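You operate a simulated robot arm through the tools that you are given. There is no shell and no other tool.

Carry out the task below with a simulated robot arm. There is one attempt and no reset: what you move stays moved.

TASK
Blend the black tray's tea into the trough till no pale streak shows.
Fine: the tray on the side table; tip it in, put it back, shut the lid, then wind the crank.

Only the result counts: the job must be done as asked and must still hold three seconds after the hand-in. Knocking over, shifting, dropping, spilling or breaking anything else fails it. Lids that push on must go on centred and level and be pressed home; caps that screw on are set level and turned clockwise until they are tight.

THE ROBOT
A 6-joint arm with a two-finger gripper, fixed in place. Base frame: the origin is on the floor under the middle of its stand, x ahead of it, y to its left, z up; the work surface is at about z = 80. Units: cm, degrees, N and s.
It reaches about 157.2 cm from its shoulder. Its first joint turns from -166.0 to 166.0 degrees. Payload 2.45 kg.
Tool frame: the origin (TCP) lies between the finger pads and is the grasp point; the fingertips stand 2 cm ahead of it; z points along the fingers, y is the line along which they close. The gripper opens to 14 cm; its body begins 16.8 cm behind the TCP.
Orientation is that of the tool frame in the base frame, as a unit quaternion [x, y, z, w]. With the fingers straight down and closing along the base's y, the tool's x points along the base's -x, its y along +y and its z along -z.

THE INTERFACE
- The arm moves only by the tool drive_tool. Its argument "steps" is a list of rows, each an object of numbers (a shift or turn left out is 0, a gripper value left out holds the last): "x", "y", "z": the shift along the base's x, y, z in cm; "wx", "wy", "wz": the turn, a rotation vector about the base's x, y, z in degrees; "gripper": the gripper command, from -1 (shut) to 1 (fully open), values between in proportion. In form: [{"x": .., "y": .., "z": .., "wx": .., "wy": .., "wz": .., "gripper": ..}, ...]. A call has 1 to 20 rows; each row shifts and turns the commanded pose from where the row before left it. A row lasts 0.2 s, in which the tool goes at most 5 cm and 8.6 degrees; a call with a longer step from one row to the next is refused whole, and so is a gripper value outside its range. A pose out of reach is approached as far as the arm can. The call stops where the force on the tool passes 90 N (or 10 N more than at its start, if that is more) or the arm is blocked; 0.2 s more then pass. The fingers move at their own pace (about 4.5 cm/s each) and stop on an object; they squeeze with about 26 N. The grip force told is the motor's: it shows also when the fingers shut on nothing. Time passes only in rows, and 0.2 s behind the last, so rows that do not move let the fingers close. The reply holds the time, the measured pose of the TCP, the force on the tool along the base axes, the opening and the grip force, in the units named above and with some noise, with the torque about the TCP (base axes, N m) and any sound that the robot's microphone picked up.
- Cameras (640 x 400 px; columns grow to the right, rows downward): "scene" is fixed at [40.03, -65.05, 169.57]; the picture's right is [0.78, -0.62, 0.00], its down [-0.38, -0.48, -0.79] and it looks along [0.49, 0.62, -0.61] (base axes); focal length 304 px, centre (320, 200). "wrist" rides on the gripper at [7.8, 1.1, -20.9] in the tool frame; the picture's right is [-0.14, 0.99, 0.00], its down [-0.92, -0.13, -0.37] and it looks along [-0.37, -0.05, 0.93] (tool axes); focal length 280 px, centre (320, 200). There is no depth. A picture from a camera that has moved, and an enlarged one, comes with that camera's place and axes in the base frame and with its lens.
- get_image(camera): a new picture of that camera. No time passes.
- inspect(camera, box): a new picture of the part [left, top, right, bottom] of that camera's present view, enlarged. No time passes.
- sign_off(): hands the job in; it is judged then, once.

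Places have to be worked out from the pictures, the camera data and where the tool is seen. Open the gripper and draw the arm clear of the work before you hand the job in, unless the task says otherwise.

The tools are called as name(argument=value, ...) on one line, values as JSON. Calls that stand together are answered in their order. drive_tool: Moves the arm, as the interface text tells. Its arguments: {"type":"object","properties":{"steps":{"type":"array"}},"required":["steps"]} The other tools are called the same way: get_image (camera) takes a picture; inspect (camera, box) takes an enlarged picture of a part of a camera's view; sign_off () hands the job in.

At the start:

```text
time_s: 0.0
eef_pos: [55.18, 13.17, 144.86]
orientation: [0.0, 1.0, 0.0, 0.0]
wrist_force: [-0.2, -0.1, 0.1]
ft_torque: [-0.03, 0.03, -0.03]
gripper_width: 14.01
gripper_force: 0.1
```

scene: 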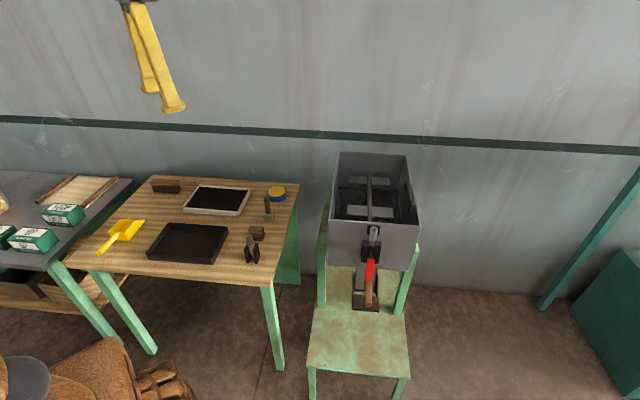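
wrist: 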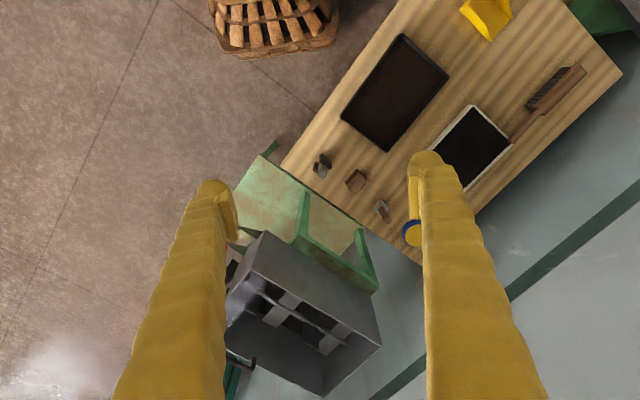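

I'll start by looking closely at both cameras to identify the tray, the trough, its lid and the crank.

inspect(camera="scene", box=[60, 160, 320, 322])

inspect(camera="scene", box=[290, 130, 450, 330])

inspect(camera="wrist", box=[200, 180, 440, 400])

inspect(camera="wrist", box=[280, 0, 640, 260])

```text
2.46 times, centred on (190, 241) of scene
camera zoom: at [40.03, -65.05, 169.57], right [0.78, -0.62, 0.0], down [-0.38, -0.48, -0.79], along [0.49, 0.62, -0.61], focal length 750 px, centre (640, 99)
```

zoom: 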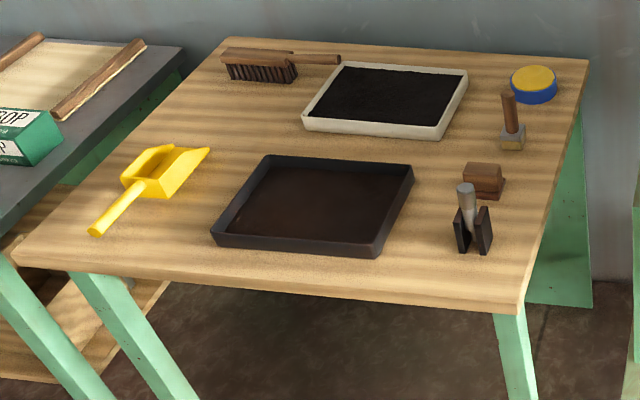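

```text
2.00 times, centred on (370, 230) of scene
camera zoom: at [40.03, -65.05, 169.57], right [0.78, -0.62, 0.0], down [-0.38, -0.48, -0.79], along [0.49, 0.62, -0.61], focal length 609 px, centre (220, 140)
```

zoom: 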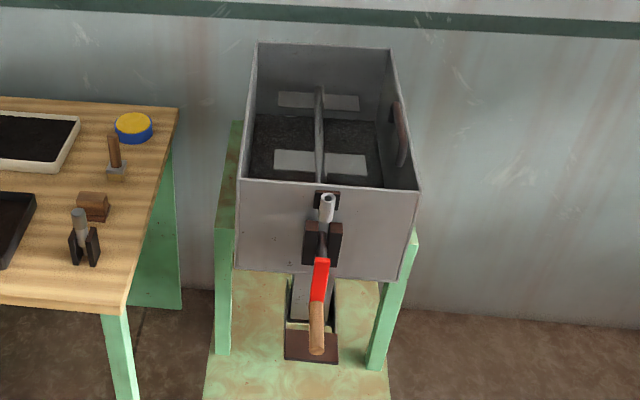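

```text
1.82 times, centred on (320, 290) of wrist
camera zoom: at [47.17, 14.22, 165.84], right [0.14, 0.99, 0.0], down [0.92, -0.13, 0.37], along [0.37, -0.05, -0.93], focal length 510 px, centre (320, 36)
```

zoom: 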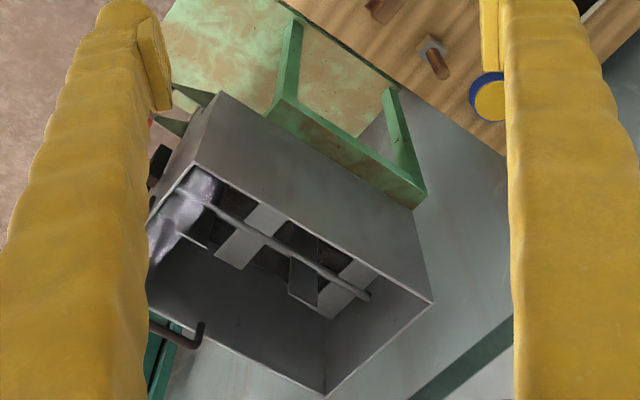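

```text
1.54 times, centred on (460, 130) of wrist
camera zoom: at [47.17, 14.22, 165.84], right [0.14, 0.99, 0.0], down [0.92, -0.13, 0.37], along [0.37, -0.05, -0.93], focal length 431 px, centre (105, 308)
```

zoom: 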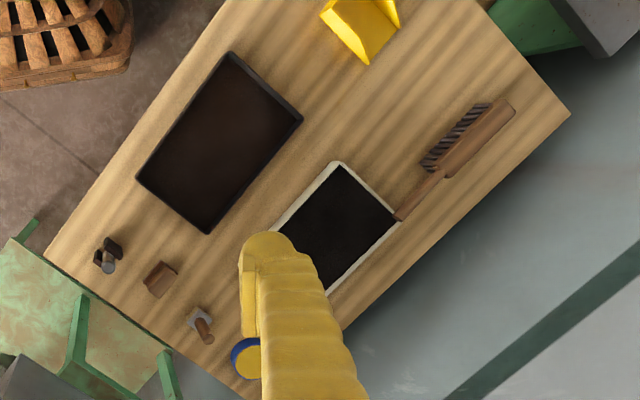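

The black tray is at about (51, 35, 81). The trough lies at 45° with its rim at z≈105, centred near (114, -3). The crank is on its near end. I can't see the lid yet, so I'll zoom in more.

inspect(camera="scene", box=[325, 145, 425, 208])

inspect(camera="scene", box=[320, 205, 430, 320])

inspect(camera="scene", box=[0, 160, 150, 320])

inspect(camera="scene", box=[140, 175, 240, 270])

inspect(camera="wrist", box=[215, 250, 300, 380])

```text
6.35 times, centred on (375, 176) of scene
camera zoom: at [40.03, -65.05, 169.57], right [0.78, -0.62, 0.0], down [-0.38, -0.48, -0.79], along [0.49, 0.62, -0.61], focal length 1933 px, centre (-29, 349)
```

zoom: 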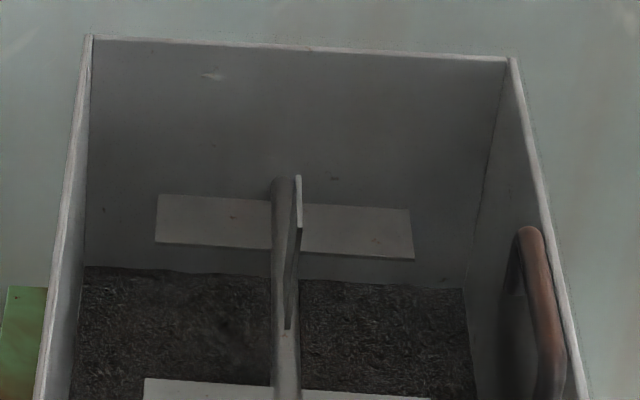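

```text
3.48 times, centred on (375, 262) of scene
camera zoom: at [40.03, -65.05, 169.57], right [0.78, -0.62, 0.0], down [-0.38, -0.48, -0.79], along [0.49, 0.62, -0.61], focal length 1059 px, centre (129, -17)
```

zoom: 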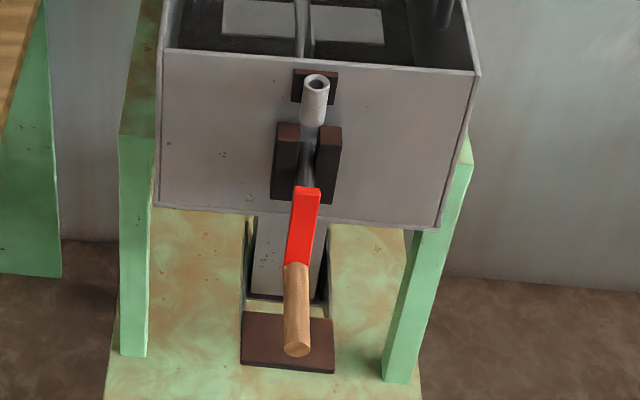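

```text
2.50 times, centred on (75, 240) of scene
camera zoom: at [40.03, -65.05, 169.57], right [0.78, -0.62, 0.0], down [-0.38, -0.48, -0.79], along [0.49, 0.62, -0.61], focal length 761 px, centre (932, 100)
```

zoom: 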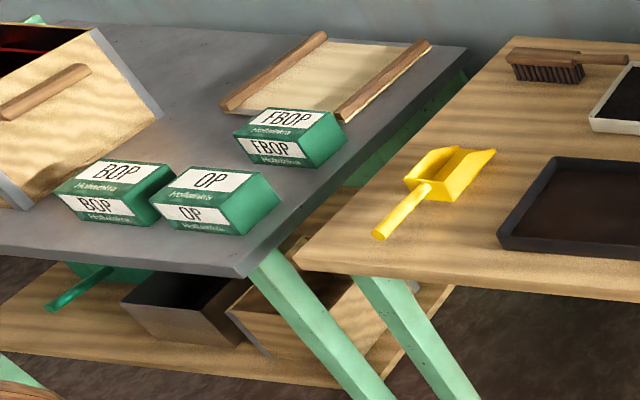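

```text
4.21 times, centred on (190, 222) of scene
camera zoom: at [40.03, -65.05, 169.57], right [0.78, -0.62, 0.0], down [-0.38, -0.48, -0.79], along [0.49, 0.62, -0.61], focal length 1282 px, centre (867, 105)
```

zoom: 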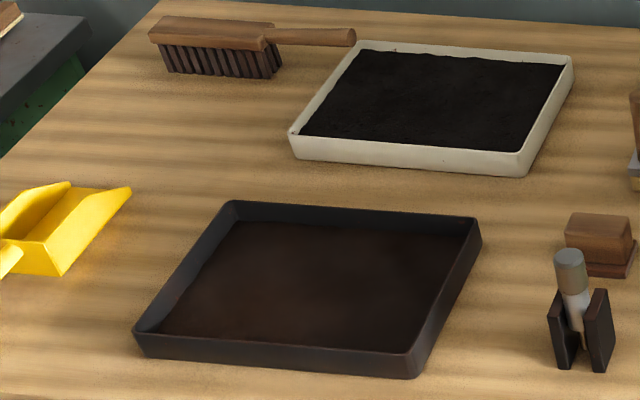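

```text
3.08 times, centred on (258, 315) of wrist
camera zoom: at [47.17, 14.22, 165.84], right [0.14, 0.99, 0.0], down [0.92, -0.13, 0.37], along [0.37, -0.05, -0.93], focal length 863 px, centre (512, -154)
```

zoom: 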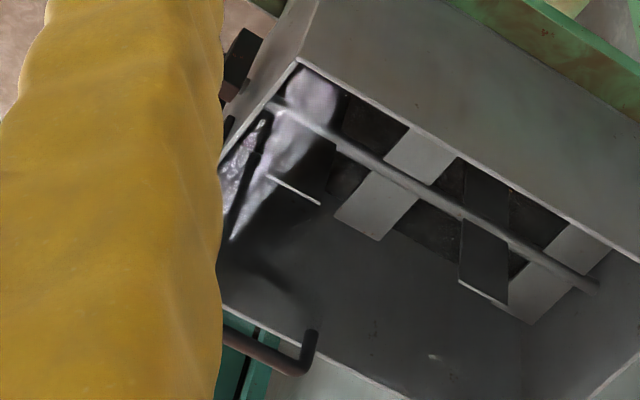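

The lid still isn't clear; there's only a brown handle near the trough's right-hand long wall. I'll move the arm at a safe height over the trough to look straight down with the wrist camera.

drive_tool(steps=[{"x": 4, "y": -1.8, "z": 0.5}, {"x": 4, "y": -1.8, "z": 0.5}, {"x": 4, "y": -1.8, "z": 0.5}, {"x": 4, "y": -1.8, "z": 0.5}, {"x": 4, "y": -1.8, "z": 0.5}, {"x": 4, "y": -1.8, "z": 0.5}, {"x": 4, "y": -1.8, "z": 0.5}, {"x": 4, "y": -1.8, "z": 0.5}, {"x": 4, "y": -1.8, "z": 0.5}, {"x": 4, "y": -1.8, "z": 0.5}])

get_image(camera="wrist")

get_image(camera="scene")

```text
time_s: 2.2
eef_pos: [91.94, -4.84, 145.71]
orientation: [0.0, 1.0, 0.001, 0.005]
wrist_force: [-0.3, 0.4, 0.9]
ft_torque: [-0.01, -0.13, 0.01]
gripper_width: 14.02
gripper_force: 0.0
out of reach, approached as far as the arm can: row 9, 10
```

```text
taken
camera wrist: at [83.86, -3.8, 166.74], right [0.14, 0.99, 0.0], down [0.92, -0.13, 0.38], along [0.37, -0.05, -0.93], focal length 280 px, centre (320, 200)
```

wrist: 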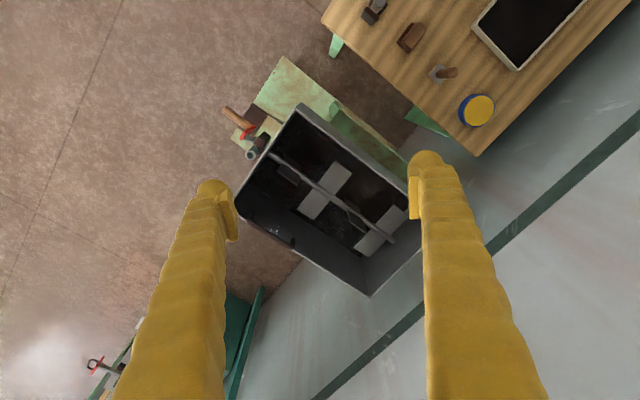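

```text
taken
```

scene: 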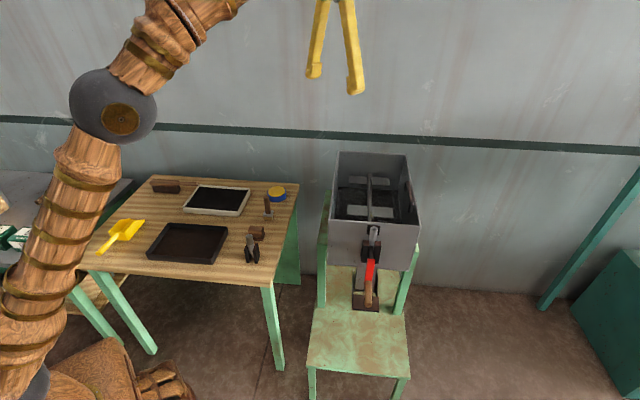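

I've reached the edge of my reach at this height. I'll enlarge the wrist view of the trough to find the lid.

inspect(camera="wrist", box=[215, 90, 430, 310])

inspect(camera="wrist", box=[220, 190, 330, 270])

inspect(camera="scene", box=[380, 150, 440, 230])

inspect(camera="wrist", box=[200, 80, 300, 170])

```text
1.82 times, centred on (322, 200) of wrist
camera zoom: at [83.86, -3.8, 166.74], right [0.14, 0.99, 0.0], down [0.92, -0.13, 0.38], along [0.37, -0.05, -0.93], focal length 510 px, centre (316, 200)
```

zoom: 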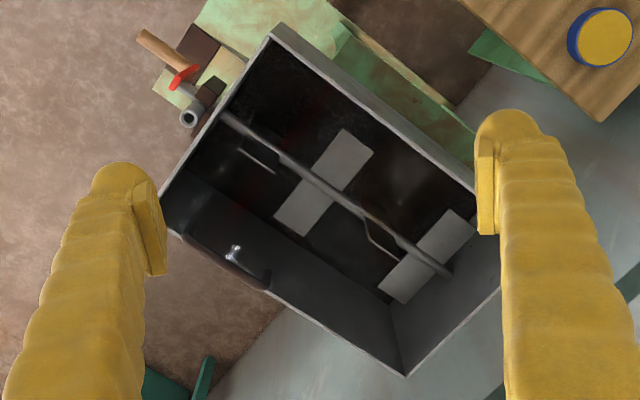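

```text
5.00 times, centred on (275, 230) of wrist
camera zoom: at [83.86, -3.8, 166.74], right [0.14, 0.99, 0.0], down [0.92, -0.13, 0.38], along [0.37, -0.05, -0.93], focal length 1402 px, centre (545, 50)
```

zoom: 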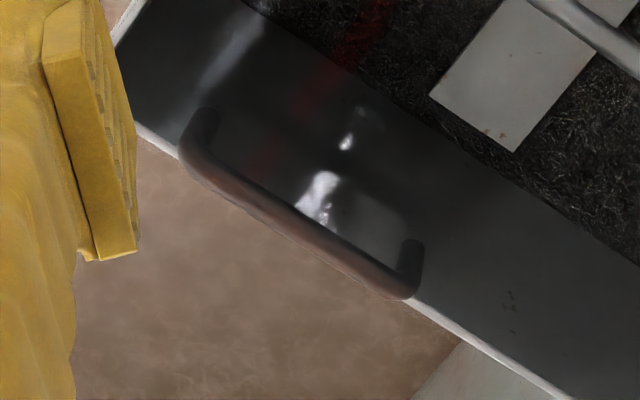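

```text
5.00 times, centred on (410, 190) of scene
camera zoom: at [40.03, -65.05, 169.57], right [0.78, -0.62, 0.0], down [-0.38, -0.48, -0.79], along [0.49, 0.62, -0.61], focal length 1522 px, centre (-130, 250)
```

zoom: 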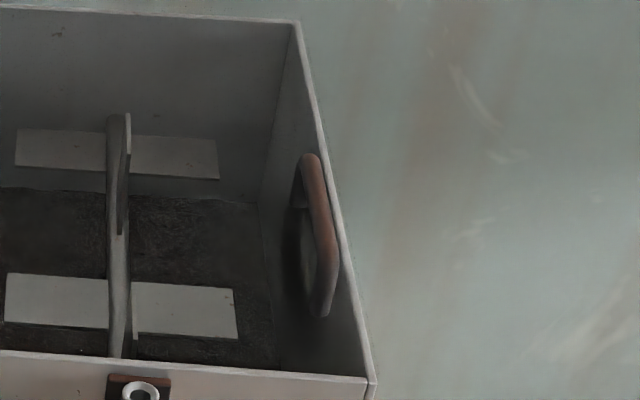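

```text
4.44 times, centred on (250, 125) of wrist
camera zoom: at [83.86, -3.8, 166.74], right [0.14, 0.99, 0.0], down [0.92, -0.13, 0.38], along [0.37, -0.05, -0.93], focal length 1246 px, centre (631, 533)
```

zoom: 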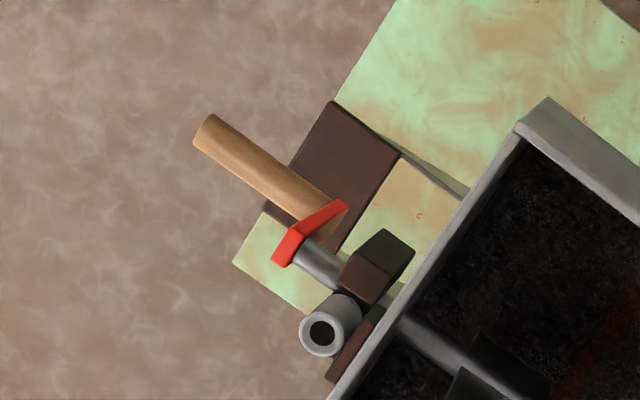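

The handle triangulates to about z≈108, just above the rim and near the right-hand wall over the near half. With the reflections seen there, this could be a clear lid. I'll zoom further to check.

inspect(camera="wrist", box=[230, 95, 330, 195])

inspect(camera="wrist", box=[300, 120, 430, 300])

inspect(camera="scene", box=[325, 180, 385, 225])

inspect(camera="scene", box=[375, 185, 425, 225])

```text
4.00 times, centred on (280, 145) of wrist
camera zoom: at [83.86, -3.8, 166.74], right [0.14, 0.99, 0.0], down [0.92, -0.13, 0.38], along [0.37, -0.05, -0.93], focal length 1122 px, centre (480, 420)
```

zoom: 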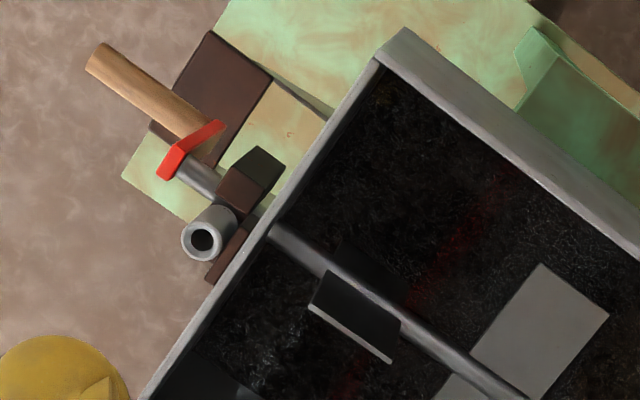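

```text
2.22 times, centred on (365, 210) of wrist
camera zoom: at [83.86, -3.8, 166.74], right [0.14, 0.99, 0.0], down [0.92, -0.13, 0.38], along [0.37, -0.05, -0.93], focal length 623 px, centre (220, 178)
```

zoom: 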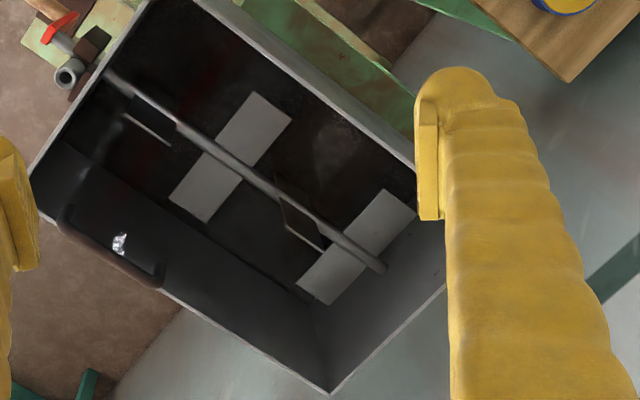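

```text
8.89 times, centred on (355, 202) of scene
camera zoom: at [40.03, -65.05, 169.57], right [0.78, -0.62, 0.0], down [-0.38, -0.48, -0.79], along [0.49, 0.62, -0.61], focal length 2707 px, centre (9, 178)
```

zoom: 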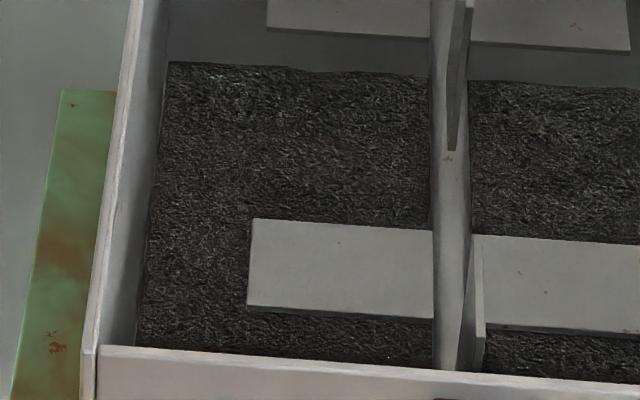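

```text
10.00 times, centred on (400, 205) of scene
camera zoom: at [40.03, -65.05, 169.57], right [0.78, -0.62, 0.0], down [-0.38, -0.48, -0.79], along [0.49, 0.62, -0.61], focal length 3045 px, centre (-480, 150)
```

zoom: 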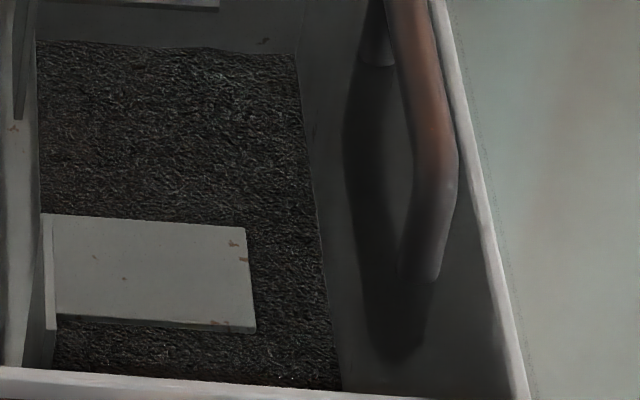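

The handle mirrors itself in a flat plane at rim height, so it stands on a clear lid lying over at least the near half of the trough. I need to find how far this lid reaches, so I'll look at more of the view and shift the camera to catch its edges.

inspect(camera="wrist", box=[60, 330, 140, 400])

inspect(camera="wrist", box=[290, 100, 370, 150])

inspect(camera="wrist", box=[280, 220, 360, 270])

inspect(camera="scene", box=[330, 145, 370, 170])

inspect(camera="scene", box=[395, 150, 425, 170])

inspect(camera="scene", box=[355, 215, 390, 260])

```text
5.71 times, centred on (100, 365) of wrist
camera zoom: at [83.86, -3.8, 166.74], right [0.14, 0.99, 0.0], down [0.92, -0.13, 0.38], along [0.37, -0.05, -0.93], focal length 1602 px, centre (1577, -743)
```

zoom: 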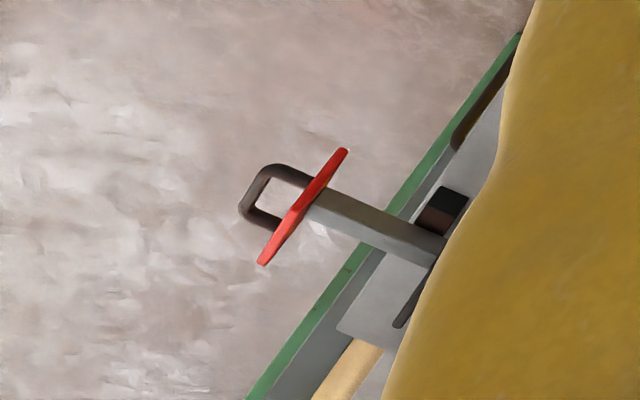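

```text
8.00 times, centred on (330, 125) of wrist
camera zoom: at [83.86, -3.8, 166.74], right [0.14, 0.99, 0.0], down [0.92, -0.13, 0.38], along [0.37, -0.05, -0.93], focal length 2243 px, centre (240, 800)
```

zoom: 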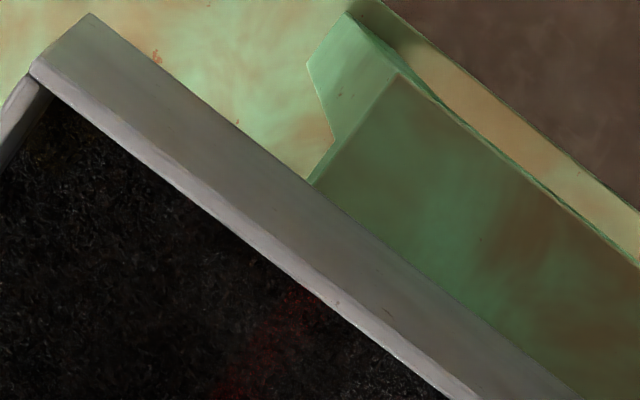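

```text
8.00 times, centred on (320, 245) of wrist
camera zoom: at [83.86, -3.8, 166.74], right [0.14, 0.99, 0.0], down [0.92, -0.13, 0.38], along [0.37, -0.05, -0.93], focal length 2243 px, centre (320, -160)
```

zoom: 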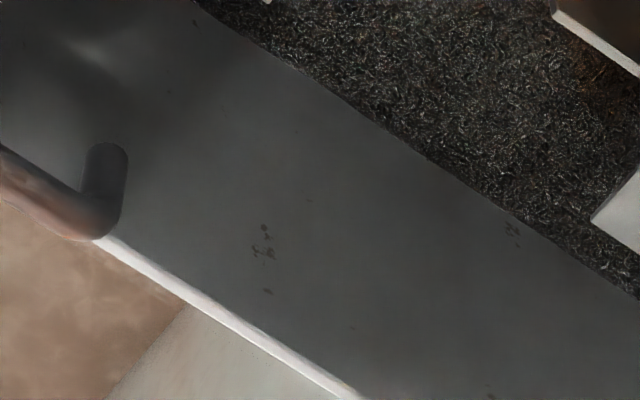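

```text
16.00 times, centred on (350, 158) of scene
camera zoom: at [40.03, -65.05, 169.57], right [0.78, -0.62, 0.0], down [-0.38, -0.48, -0.79], along [0.49, 0.62, -0.61], focal length 4872 px, centre (-160, 880)
```

zoom: 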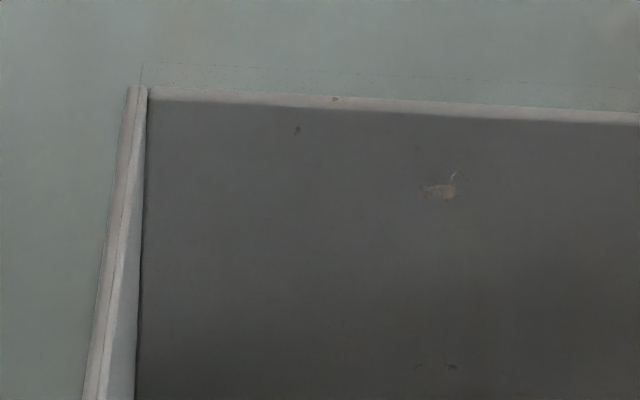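

```text
16.00 times, centred on (410, 160) of scene
camera zoom: at [40.03, -65.05, 169.57], right [0.78, -0.62, 0.0], down [-0.38, -0.48, -0.79], along [0.49, 0.62, -0.61], focal length 4872 px, centre (-1120, 840)
```

zoom: 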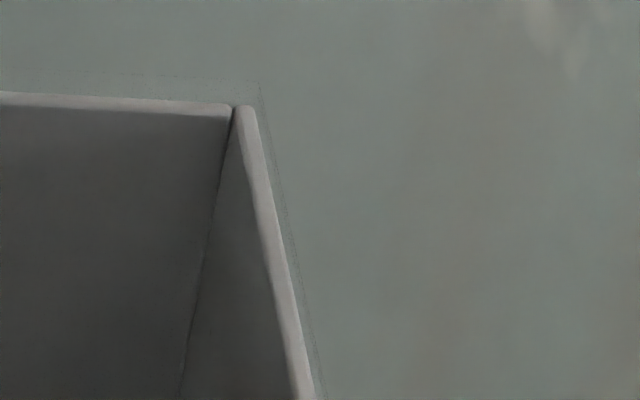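

```text
8.89 times, centred on (372, 238) of scene
camera zoom: at [40.03, -65.05, 169.57], right [0.78, -0.62, 0.0], down [-0.38, -0.48, -0.79], along [0.49, 0.62, -0.61], focal length 2707 px, centre (-147, -133)
```

zoom: 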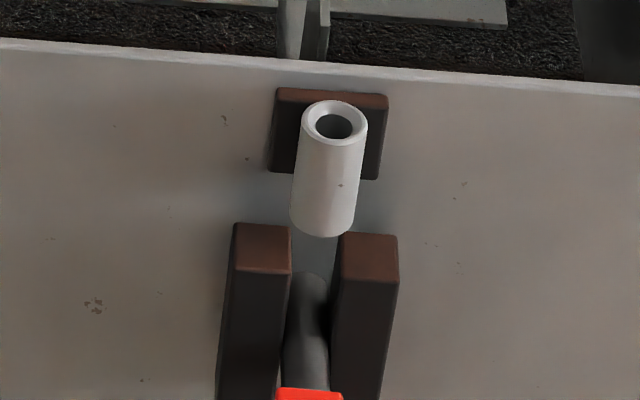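

A faint outline just past the far and right rims shows a clear lid already lying shut on the trough, so it has to be opened first. I'll back the arm off and tilt the wrist to see the lid's edges and any hinges from the side.

drive_tool(steps=[{"x": -2.5, "y": 1.2, "z": -2.5, "wy": -5}, {"x": -2.5, "y": 1.2, "z": -2.5, "wy": -5}, {"x": -2.5, "y": 1.2, "z": -2.5, "wy": -5}, {"x": -2.5, "y": 1.2, "z": -2.5, "wy": -5}, {"x": -2.5, "y": 1.2, "z": -2.5, "wy": -5}, {"x": -2.5, "y": 1.2, "z": -2.5, "wy": -5}, {"x": -2.5, "y": 1.2, "z": -2.5, "wy": -5}, {"x": -2.5, "y": 1.2, "z": -2.5, "wy": -5}, {"x": -2.5, "y": 1.2, "z": -2.5, "wy": -5}])

get_image(camera="wrist")

get_image(camera="scene")

```text
time_s: 4.2
eef_pos: [69.42, 5.99, 123.24]
orientation: [0.0, 0.923, 0.0, 0.384]
wrist_force: [0.6, -0.1, -0.3]
ft_torque: [-0.04, 0.0, 0.02]
gripper_width: 14.0
gripper_force: 0.0
```

```text
taken
camera wrist: at [48.97, 7.05, 132.54], right [0.1, 0.99, 0.1], down [0.39, -0.13, 0.91], along [0.92, -0.05, -0.4], focal length 280 px, centre (320, 200)
```

wrist: 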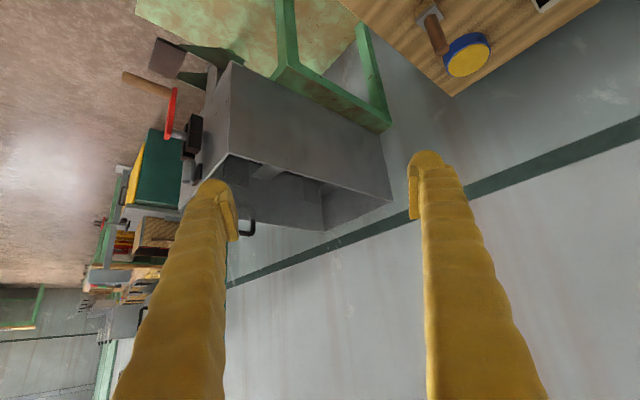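

```text
taken
```

scene: 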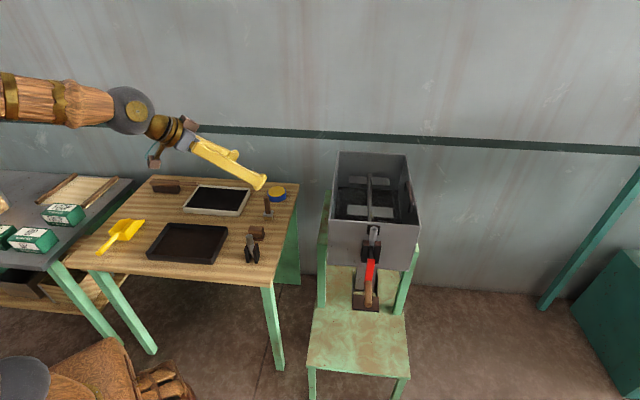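

I now have an upside-down side view of the trough, so I'll zoom in on the rim.

inspect(camera="wrist", box=[180, 60, 420, 240])

inspect(camera="wrist", box=[300, 150, 410, 240])

inspect(camera="wrist", box=[120, 50, 260, 200])

inspect(camera="wrist", box=[190, 150, 310, 250])

```text
2.22 times, centred on (300, 150) of wrist
camera zoom: at [48.97, 7.05, 132.54], right [0.1, 0.99, 0.1], down [0.39, -0.13, 0.91], along [0.92, -0.05, -0.4], focal length 623 px, centre (364, 311)
```

zoom: 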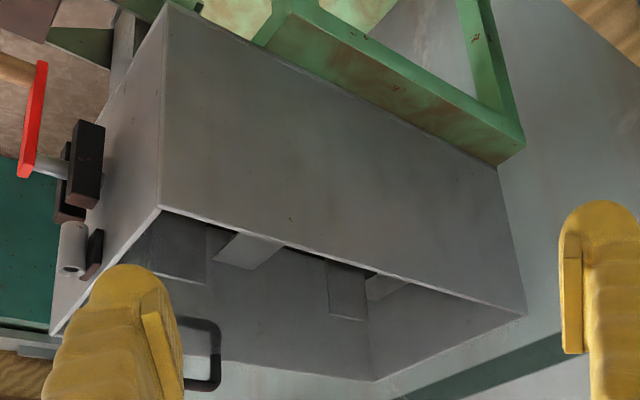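

```text
4.44 times, centred on (355, 195) of wrist
camera zoom: at [48.97, 7.05, 132.54], right [0.1, 0.99, 0.1], down [0.39, -0.13, 0.91], along [0.92, -0.05, -0.4], focal length 1246 px, centre (164, 222)
```

zoom: 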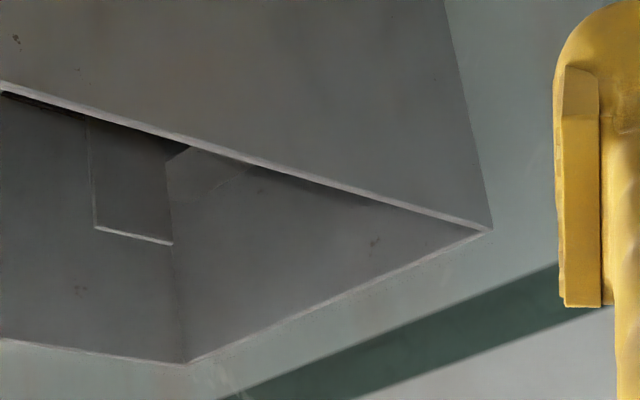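

```text
2.67 times, centred on (190, 125) of wrist
camera zoom: at [48.97, 7.05, 132.54], right [0.1, 0.99, 0.1], down [0.39, -0.13, 0.91], along [0.92, -0.05, -0.4], focal length 748 px, centre (667, 400)
```

zoom: 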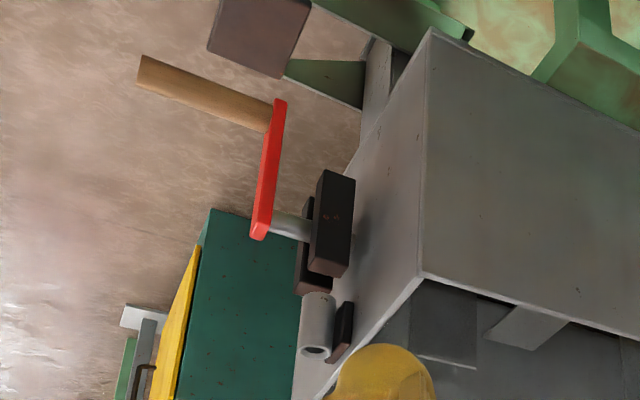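

```text
4.00 times, centred on (250, 200) of wrist
camera zoom: at [48.97, 7.05, 132.54], right [0.1, 0.99, 0.1], down [0.39, -0.13, 0.91], along [0.92, -0.05, -0.4], focal length 1122 px, centre (600, 200)
```

zoom: 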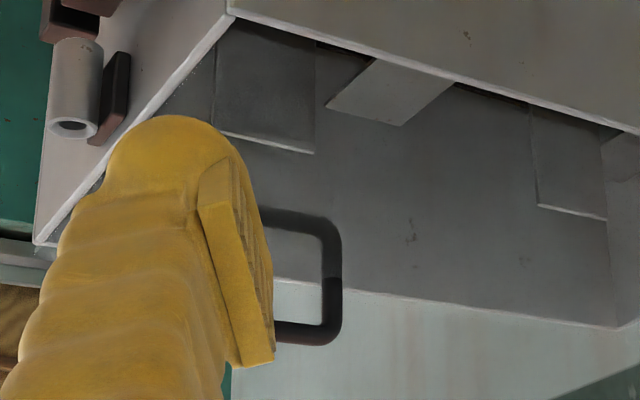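

The handle clearly stands on a clear plate at rim height. It's a bar at z≈109.3, running along the trough near its right edge, which suggests the lid hinges on the left edge. I'll turn the gripper 45° to line up with the trough and move above the handle for a closer look.

drive_tool(steps=[{"x": 2.5, "y": -1.5, "z": 0.5, "wy": 7.5}, {"x": 2.5, "y": -1.5, "z": 0.5, "wy": 7.5}, {"x": 2.5, "y": -1.5, "z": 0.5, "wy": 7.5}, {"x": 2.5, "y": -1.5, "z": 0, "wy": 7.5}, {"x": 2.5, "y": -1.5, "z": 0, "wy": 7.5}, {"x": 2.5, "y": -1.5, "z": 0, "wy": 7.5}, {"x": 2.5, "y": -1.8, "z": -0.5, "wz": 7.5}, {"x": 2.5, "y": -1.8, "z": -0.5, "wz": 7.5}, {"x": 2.5, "y": -1.8, "z": -0.5, "wz": 7.5}, {"x": 2.5, "y": -1.8, "z": -0.5, "wz": 7.5}, {"x": 2.5, "y": -1.8, "z": -0.5, "wz": 7.5}, {"x": 2.5, "y": -1.8, "z": -0.5, "wz": 7.5}])

get_image(camera="wrist")

get_image(camera="scene")

```text
time_s: 6.8
eef_pos: [99.43, -13.7, 121.63]
orientation: [-0.384, 0.924, -0.001, 0.0]
wrist_force: [-0.1, -0.2, 0.7]
ft_torque: [-0.02, -0.05, -0.02]
gripper_width: 14.0
gripper_force: 0.1
```

```text
taken
camera wrist: at [93.1, -18.48, 142.64], right [-0.6, 0.8, 0.0], down [0.74, 0.56, 0.37], along [0.29, 0.22, -0.93], focal length 280 px, centre (320, 200)
```

wrist: 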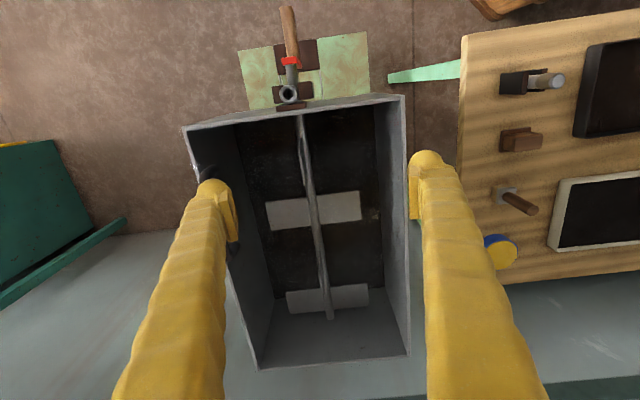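

```text
taken
```

scene: 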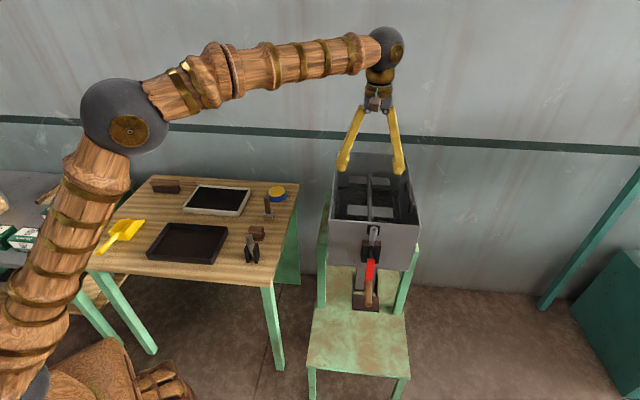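

The left finger hides the handle here. I'll zoom in on this view for the near rim, the mechanism and the handle.

inspect(camera="wrist", box=[170, 80, 300, 200])

inspect(camera="wrist", box=[220, 0, 400, 110])

inspect(camera="wrist", box=[330, 150, 420, 370])

inspect(camera="scene", box=[325, 90, 430, 240])

```text
3.33 times, centred on (235, 140) of wrist
camera zoom: at [93.1, -18.48, 142.64], right [-0.6, 0.8, 0.0], down [0.74, 0.56, 0.37], along [0.29, 0.22, -0.93], focal length 935 px, centre (603, 400)
```

zoom: 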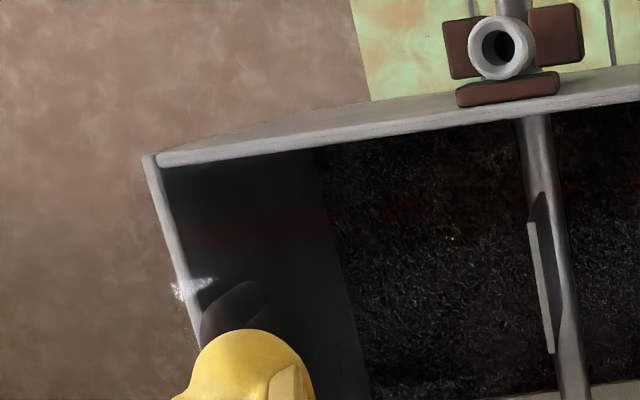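

```text
3.56 times, centred on (310, 55) of wrist
camera zoom: at [93.1, -18.48, 142.64], right [-0.6, 0.8, 0.0], down [0.74, 0.56, 0.37], along [0.29, 0.22, -0.93], focal length 997 px, centre (356, 716)
```

zoom: 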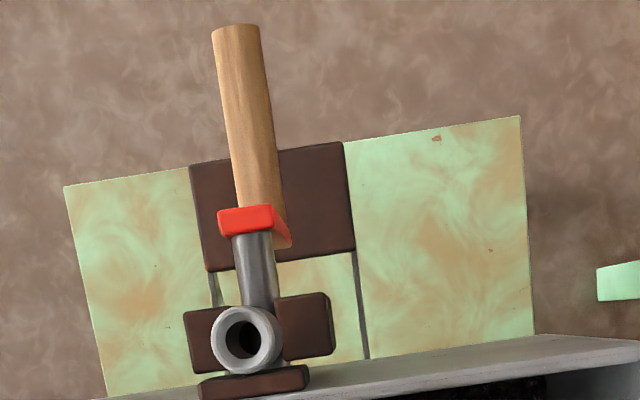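

```text
1.82 times, centred on (375, 260) of wrist
camera zoom: at [93.1, -18.48, 142.64], right [-0.6, 0.8, 0.0], down [0.74, 0.56, 0.37], along [0.29, 0.22, -0.93], focal length 510 px, centre (220, 91)
```

zoom: 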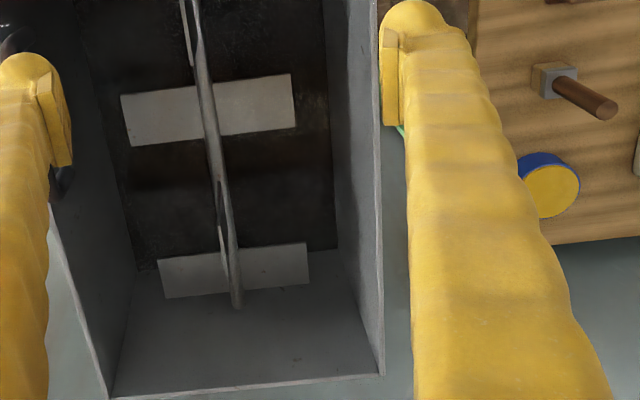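

```text
2.67 times, centred on (378, 165) of scene
camera zoom: at [40.03, -65.05, 169.57], right [0.78, -0.62, 0.0], down [-0.38, -0.48, -0.79], along [0.49, 0.62, -0.61], focal length 812 px, centre (167, 293)
```

zoom: 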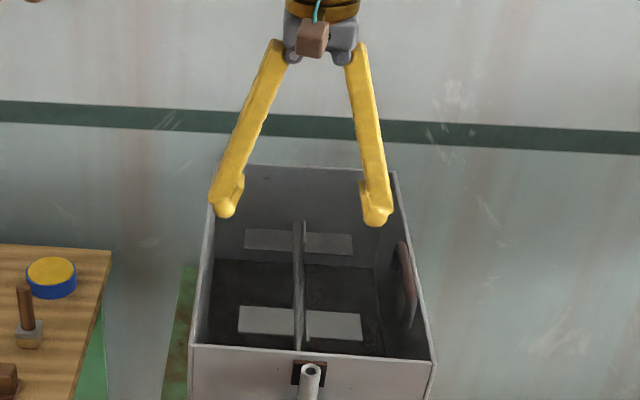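

The wrist is close to its reach limit here, so I'll lean the tool 20° along the trough while moving above the handle at about (113.9, -19.7). The gripper gets narrowed to roughly 6 cm on the way.

drive_tool(steps=[{"x": 2.4, "y": -1.0, "z": -0.7, "wx": 3.54, "wy": -3.54, "gripper": -0.1}, {"x": 2.4, "y": -1.0, "z": -0.7, "wx": 3.54, "wy": -3.54, "gripper": -0.1}, {"x": 2.4, "y": -1.0, "z": -0.7, "wx": 3.54, "wy": -3.54, "gripper": -0.1}, {"x": 2.4, "y": -1.0, "z": -0.7, "wx": 3.54, "wy": -3.54, "gripper": -0.1}, {"x": 2.4, "y": -1.0, "z": -0.7, "gripper": -0.1}, {"x": 2.4, "y": -1.0, "z": -0.7, "gripper": -0.1}])

get_image(camera="wrist")

inspect(camera="scene", box=[340, 100, 440, 240])

```text
time_s: 8.2
eef_pos: [113.73, -19.61, 117.57]
orientation: [-0.377, 0.91, 0.067, 0.161]
wrist_force: [-1.6, -0.2, 1.2]
ft_torque: [-0.09, 0.01, -0.05]
gripper_width: 6.31
gripper_force: 0.0
```

```text
taken
camera wrist: at [102.63, -29.15, 134.69], right [-0.61, 0.79, 0.05], down [0.61, 0.43, 0.66], along [0.5, 0.43, -0.75], focal length 280 px, centre (320, 200)
```

wrist: 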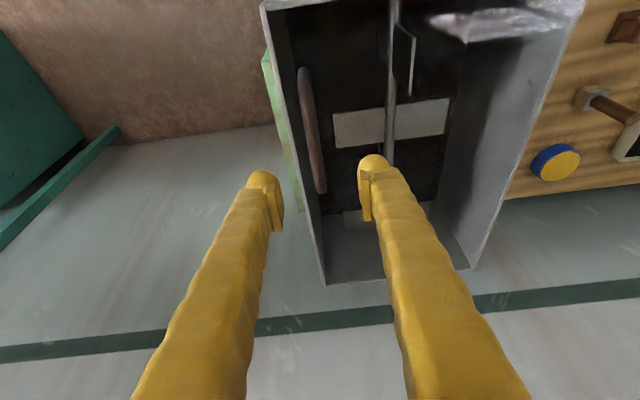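

```text
2.86 times, centred on (390, 170) of scene
camera zoom: at [40.03, -65.05, 169.57], right [0.78, -0.62, 0.0], down [-0.38, -0.48, -0.79], along [0.49, 0.62, -0.61], focal length 870 px, centre (120, 286)
```

zoom: 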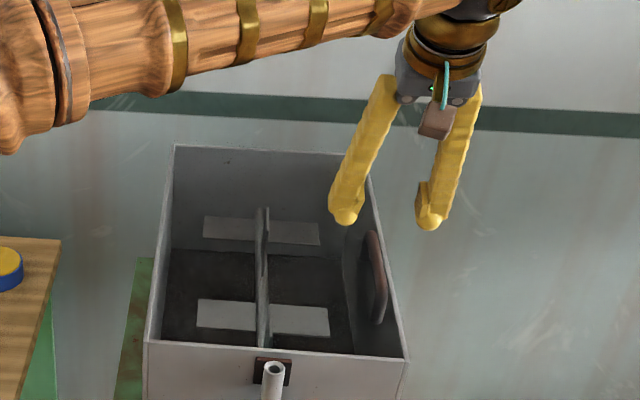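

Both handle ends are now visible between the fingers. I'll zoom in to fix the bar's position precisely.

inspect(camera="wrist", box=[260, 50, 380, 220])

inspect(camera="scene", box=[385, 170, 425, 220])

```text
2.35 times, centred on (320, 135) of wrist
camera zoom: at [102.63, -29.15, 134.69], right [-0.61, 0.79, 0.05], down [0.61, 0.43, 0.66], along [0.5, 0.43, -0.75], focal length 660 px, centre (320, 353)
```

zoom: 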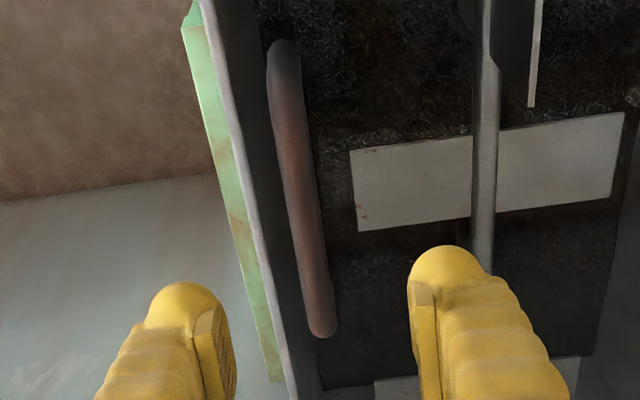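

```text
8.00 times, centred on (405, 195) of scene
camera zoom: at [40.03, -65.05, 169.57], right [0.78, -0.62, 0.0], down [-0.38, -0.48, -0.79], along [0.49, 0.62, -0.61], focal length 2436 px, centre (-360, 240)
```

zoom: 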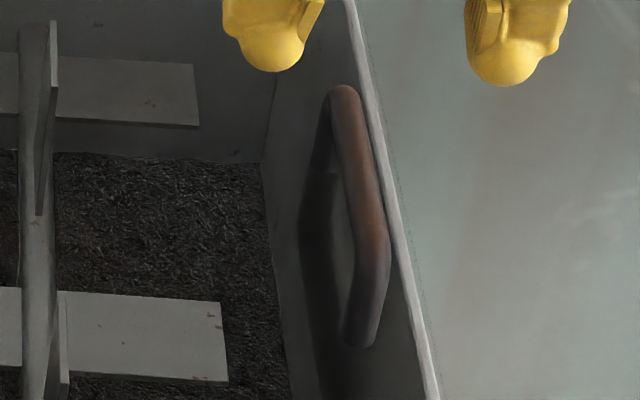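

The bar is centred near (114.9, -18.8, 108.9), about 1.5 cm thick. I'll centre over it and descend gently with the fingers either side.

drive_tool(steps=[{"x": 0.55, "y": 0.33, "z": -1.5}, {"x": 0.55, "y": 0.33, "z": -1.5}, {"z": -1.5}, {"z": -1.5}, {"z": -1.0}])

get_image(camera="wrist")

inspect(camera="scene", box=[360, 120, 440, 220])

```text
time_s: 9.4
eef_pos: [114.94, -18.98, 110.52]
orientation: [-0.377, 0.91, 0.066, 0.161]
wrist_force: [0.6, 0.6, 0.4]
ft_torque: [-0.01, 0.02, 0.02]
gripper_width: 6.31
gripper_force: 0.1
```

```text
taken
camera wrist: at [103.84, -28.56, 127.52], right [-0.61, 0.79, 0.05], down [0.61, 0.43, 0.66], along [0.5, 0.43, -0.75], focal length 280 px, centre (320, 200)
```

wrist: 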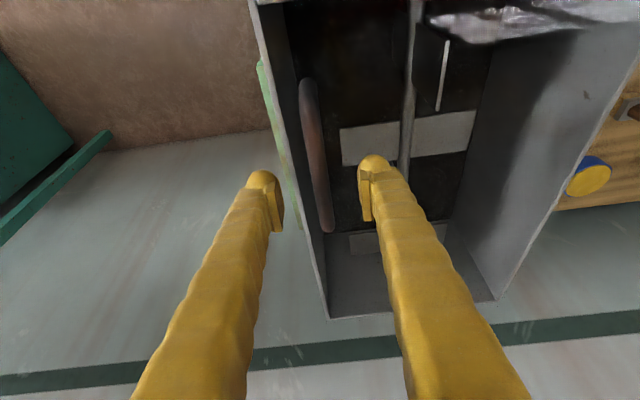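

```text
4.00 times, centred on (400, 170) of scene
camera zoom: at [40.03, -65.05, 169.57], right [0.78, -0.62, 0.0], down [-0.38, -0.48, -0.79], along [0.49, 0.62, -0.61], focal length 1218 px, centre (0, 320)
```

zoom: 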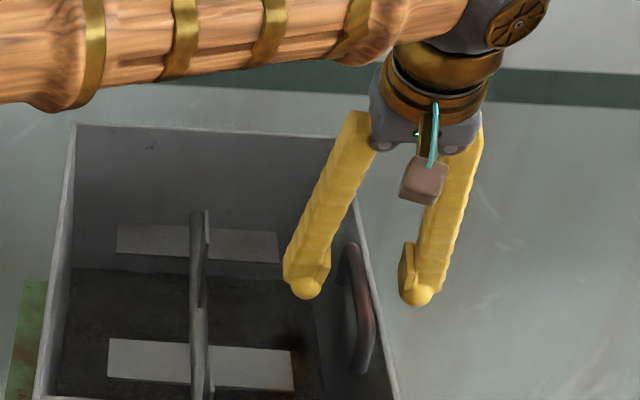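

The fingers straddle the bar evenly. I'll go down another 1.1 cm and close on it.

drive_tool(steps=[{"z": -0.6}, {"z": -0.5}, {"gripper": -1}, {"gripper": -1}, {"gripper": -1}, {"gripper": -1}, {"gripper": -1}, {"gripper": -1}])

get_image(camera="wrist")

```text
time_s: 11.2
eef_pos: [114.84, -18.79, 109.32]
orientation: [-0.377, 0.91, 0.068, 0.16]
wrist_force: [-42.7, 25.0, -4.8]
ft_torque: [-0.14, 0.06, 0.61]
gripper_width: 0.94
gripper_force: 36.5
```

```text
taken
camera wrist: at [103.8, -28.44, 126.43], right [-0.61, 0.79, 0.05], down [0.61, 0.43, 0.66], along [0.5, 0.43, -0.75], focal length 280 px, centre (320, 200)
```

wrist: 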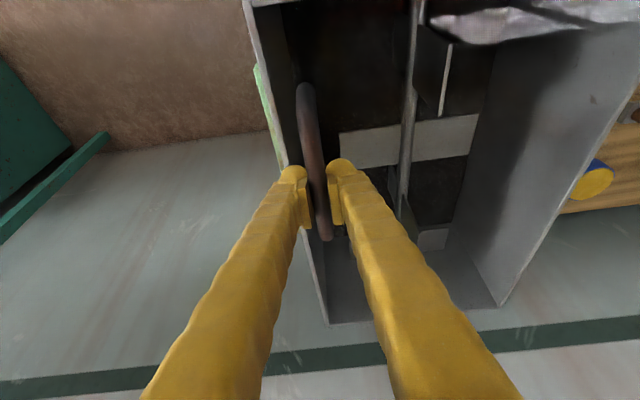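

Closed on the bar (0.94 cm wide), but there's a ~48 N sideways reaction along -v, so the grip is off centre. I'll ease the tool toward -v to relax it.

drive_tool(steps=[{"x": -0.1, "y": 0.1}, {"x": -0.1, "y": 0.1}, {}])

```text
time_s: 12.0
eef_pos: [114.84, -18.87, 109.32]
orientation: [-0.376, 0.91, 0.066, 0.162]
wrist_force: [11.4, 2.6, -5.0]
ft_torque: [-0.22, 0.16, 0.03]
gripper_width: 0.95
gripper_force: 36.2
```

The side load is gone. Now a small trial lift along the arc of a left-hand hinge (2°), watching the forces.

drive_tool(steps=[{"x": -0.05, "y": 0.05, "z": 0.45, "wx": -0.71, "wy": -0.71}, {"x": -0.06, "y": 0.06, "z": 0.45, "wx": -0.71, "wy": -0.71}, {}])

inspect(camera="scene", box=[325, 140, 425, 230])

```text
time_s: 12.8
eef_pos: [114.73, -18.85, 110.33]
orientation: [-0.379, 0.909, 0.049, 0.168]
wrist_force: [34.6, -12.7, 5.2]
ft_torque: [0.27, -0.16, -0.33]
gripper_width: 0.92
gripper_force: 36.5
```

```text
4.44 times, centred on (375, 185) of scene
camera zoom: at [40.03, -65.05, 169.57], right [0.78, -0.62, 0.0], down [-0.38, -0.48, -0.79], along [0.49, 0.62, -0.61], focal length 1353 px, centre (76, 267)
```

zoom: 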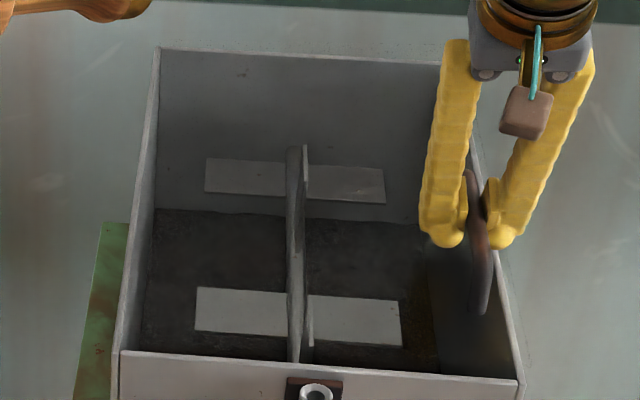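

It rose 1 cm with little vertical load, but there's now +v side force. I'll look for the glass outline at the corners to see how the lid actually moved.

inspect(camera="scene", box=[330, 140, 370, 165])

inspect(camera="scene", box=[390, 145, 430, 170])

inspect(camera="scene", box=[400, 200, 440, 230])

inspect(camera="scene", box=[320, 200, 360, 230])

```text
16.00 times, centred on (350, 152) of scene
camera zoom: at [40.03, -65.05, 169.57], right [0.78, -0.62, 0.0], down [-0.38, -0.48, -0.79], along [0.49, 0.62, -0.61], focal length 4872 px, centre (-160, 960)
```

zoom: 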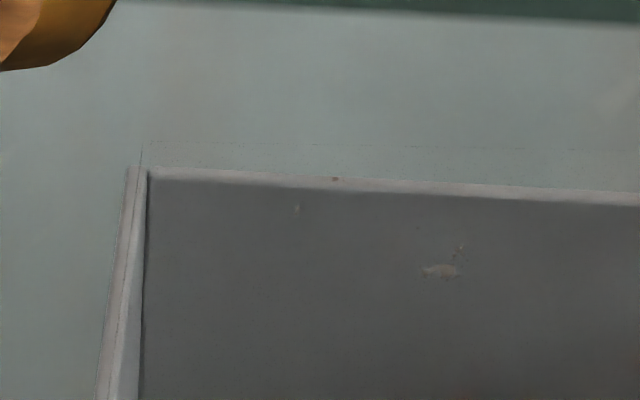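

```text
16.00 times, centred on (410, 158) of scene
camera zoom: at [40.03, -65.05, 169.57], right [0.78, -0.62, 0.0], down [-0.38, -0.48, -0.79], along [0.49, 0.62, -0.61], focal length 4872 px, centre (-1120, 880)
```

zoom: 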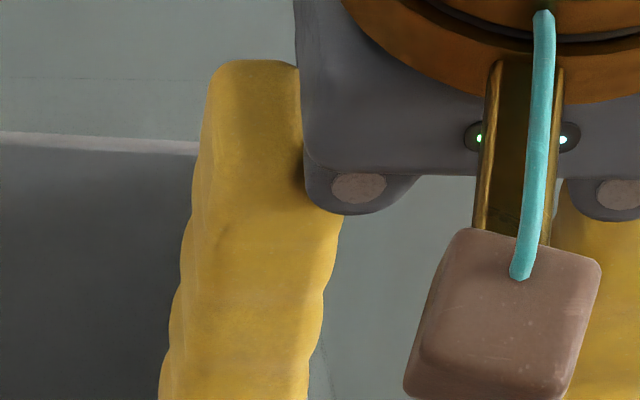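

```text
13.33 times, centred on (420, 215) of scene
camera zoom: at [40.03, -65.05, 169.57], right [0.78, -0.62, 0.0], down [-0.38, -0.48, -0.79], along [0.49, 0.62, -0.61], focal length 4060 px, centre (-1013, 0)
```

zoom: 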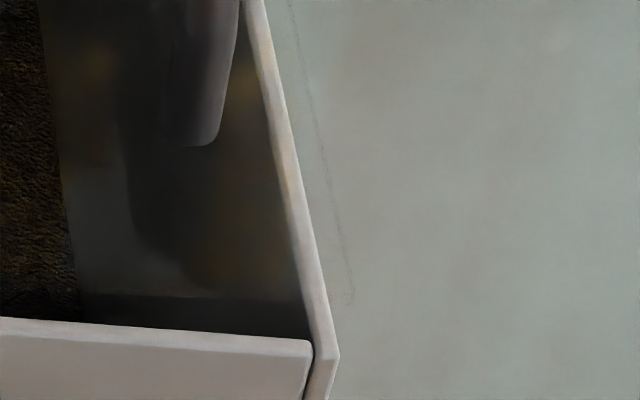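

```text
13.33 times, centred on (340, 215) of scene
camera zoom: at [40.03, -65.05, 169.57], right [0.78, -0.62, 0.0], down [-0.38, -0.48, -0.79], along [0.49, 0.62, -0.61], focal length 4060 px, centre (53, 0)
```

zoom: 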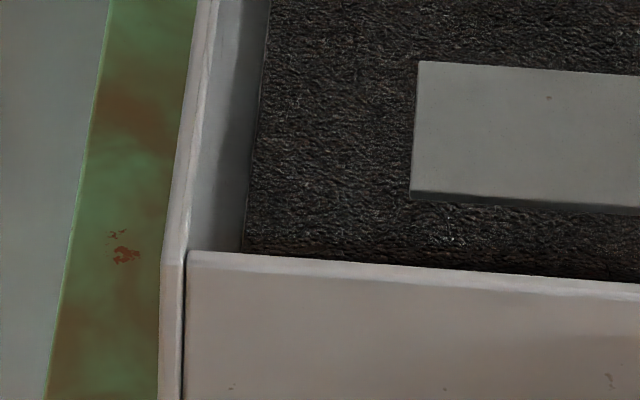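

The outline shows the right edge raised about 1 cm while the left edge stayed put, so it is hinged on the left. I'll relax the sideways force a little before continuing along the arc.

drive_tool(steps=[{"x": 0.06, "y": -0.06}, {}])

```text
time_s: 13.4
eef_pos: [114.64, -18.7, 110.35]
orientation: [-0.379, 0.909, 0.051, 0.168]
wrist_force: [26.3, -11.3, 3.9]
ft_torque: [0.27, -0.18, -0.26]
gripper_width: 0.9
gripper_force: 36.8
```

drive_tool(steps=[{"x": 0.1, "y": -0.1}, {}])

```text
time_s: 14.0
eef_pos: [114.71, -18.8, 110.28]
orientation: [-0.38, 0.908, 0.051, 0.166]
wrist_force: [-9.4, -0.8, -3.7]
ft_torque: [-0.02, 0.05, 0.01]
gripper_width: 0.9
gripper_force: 36.4
```

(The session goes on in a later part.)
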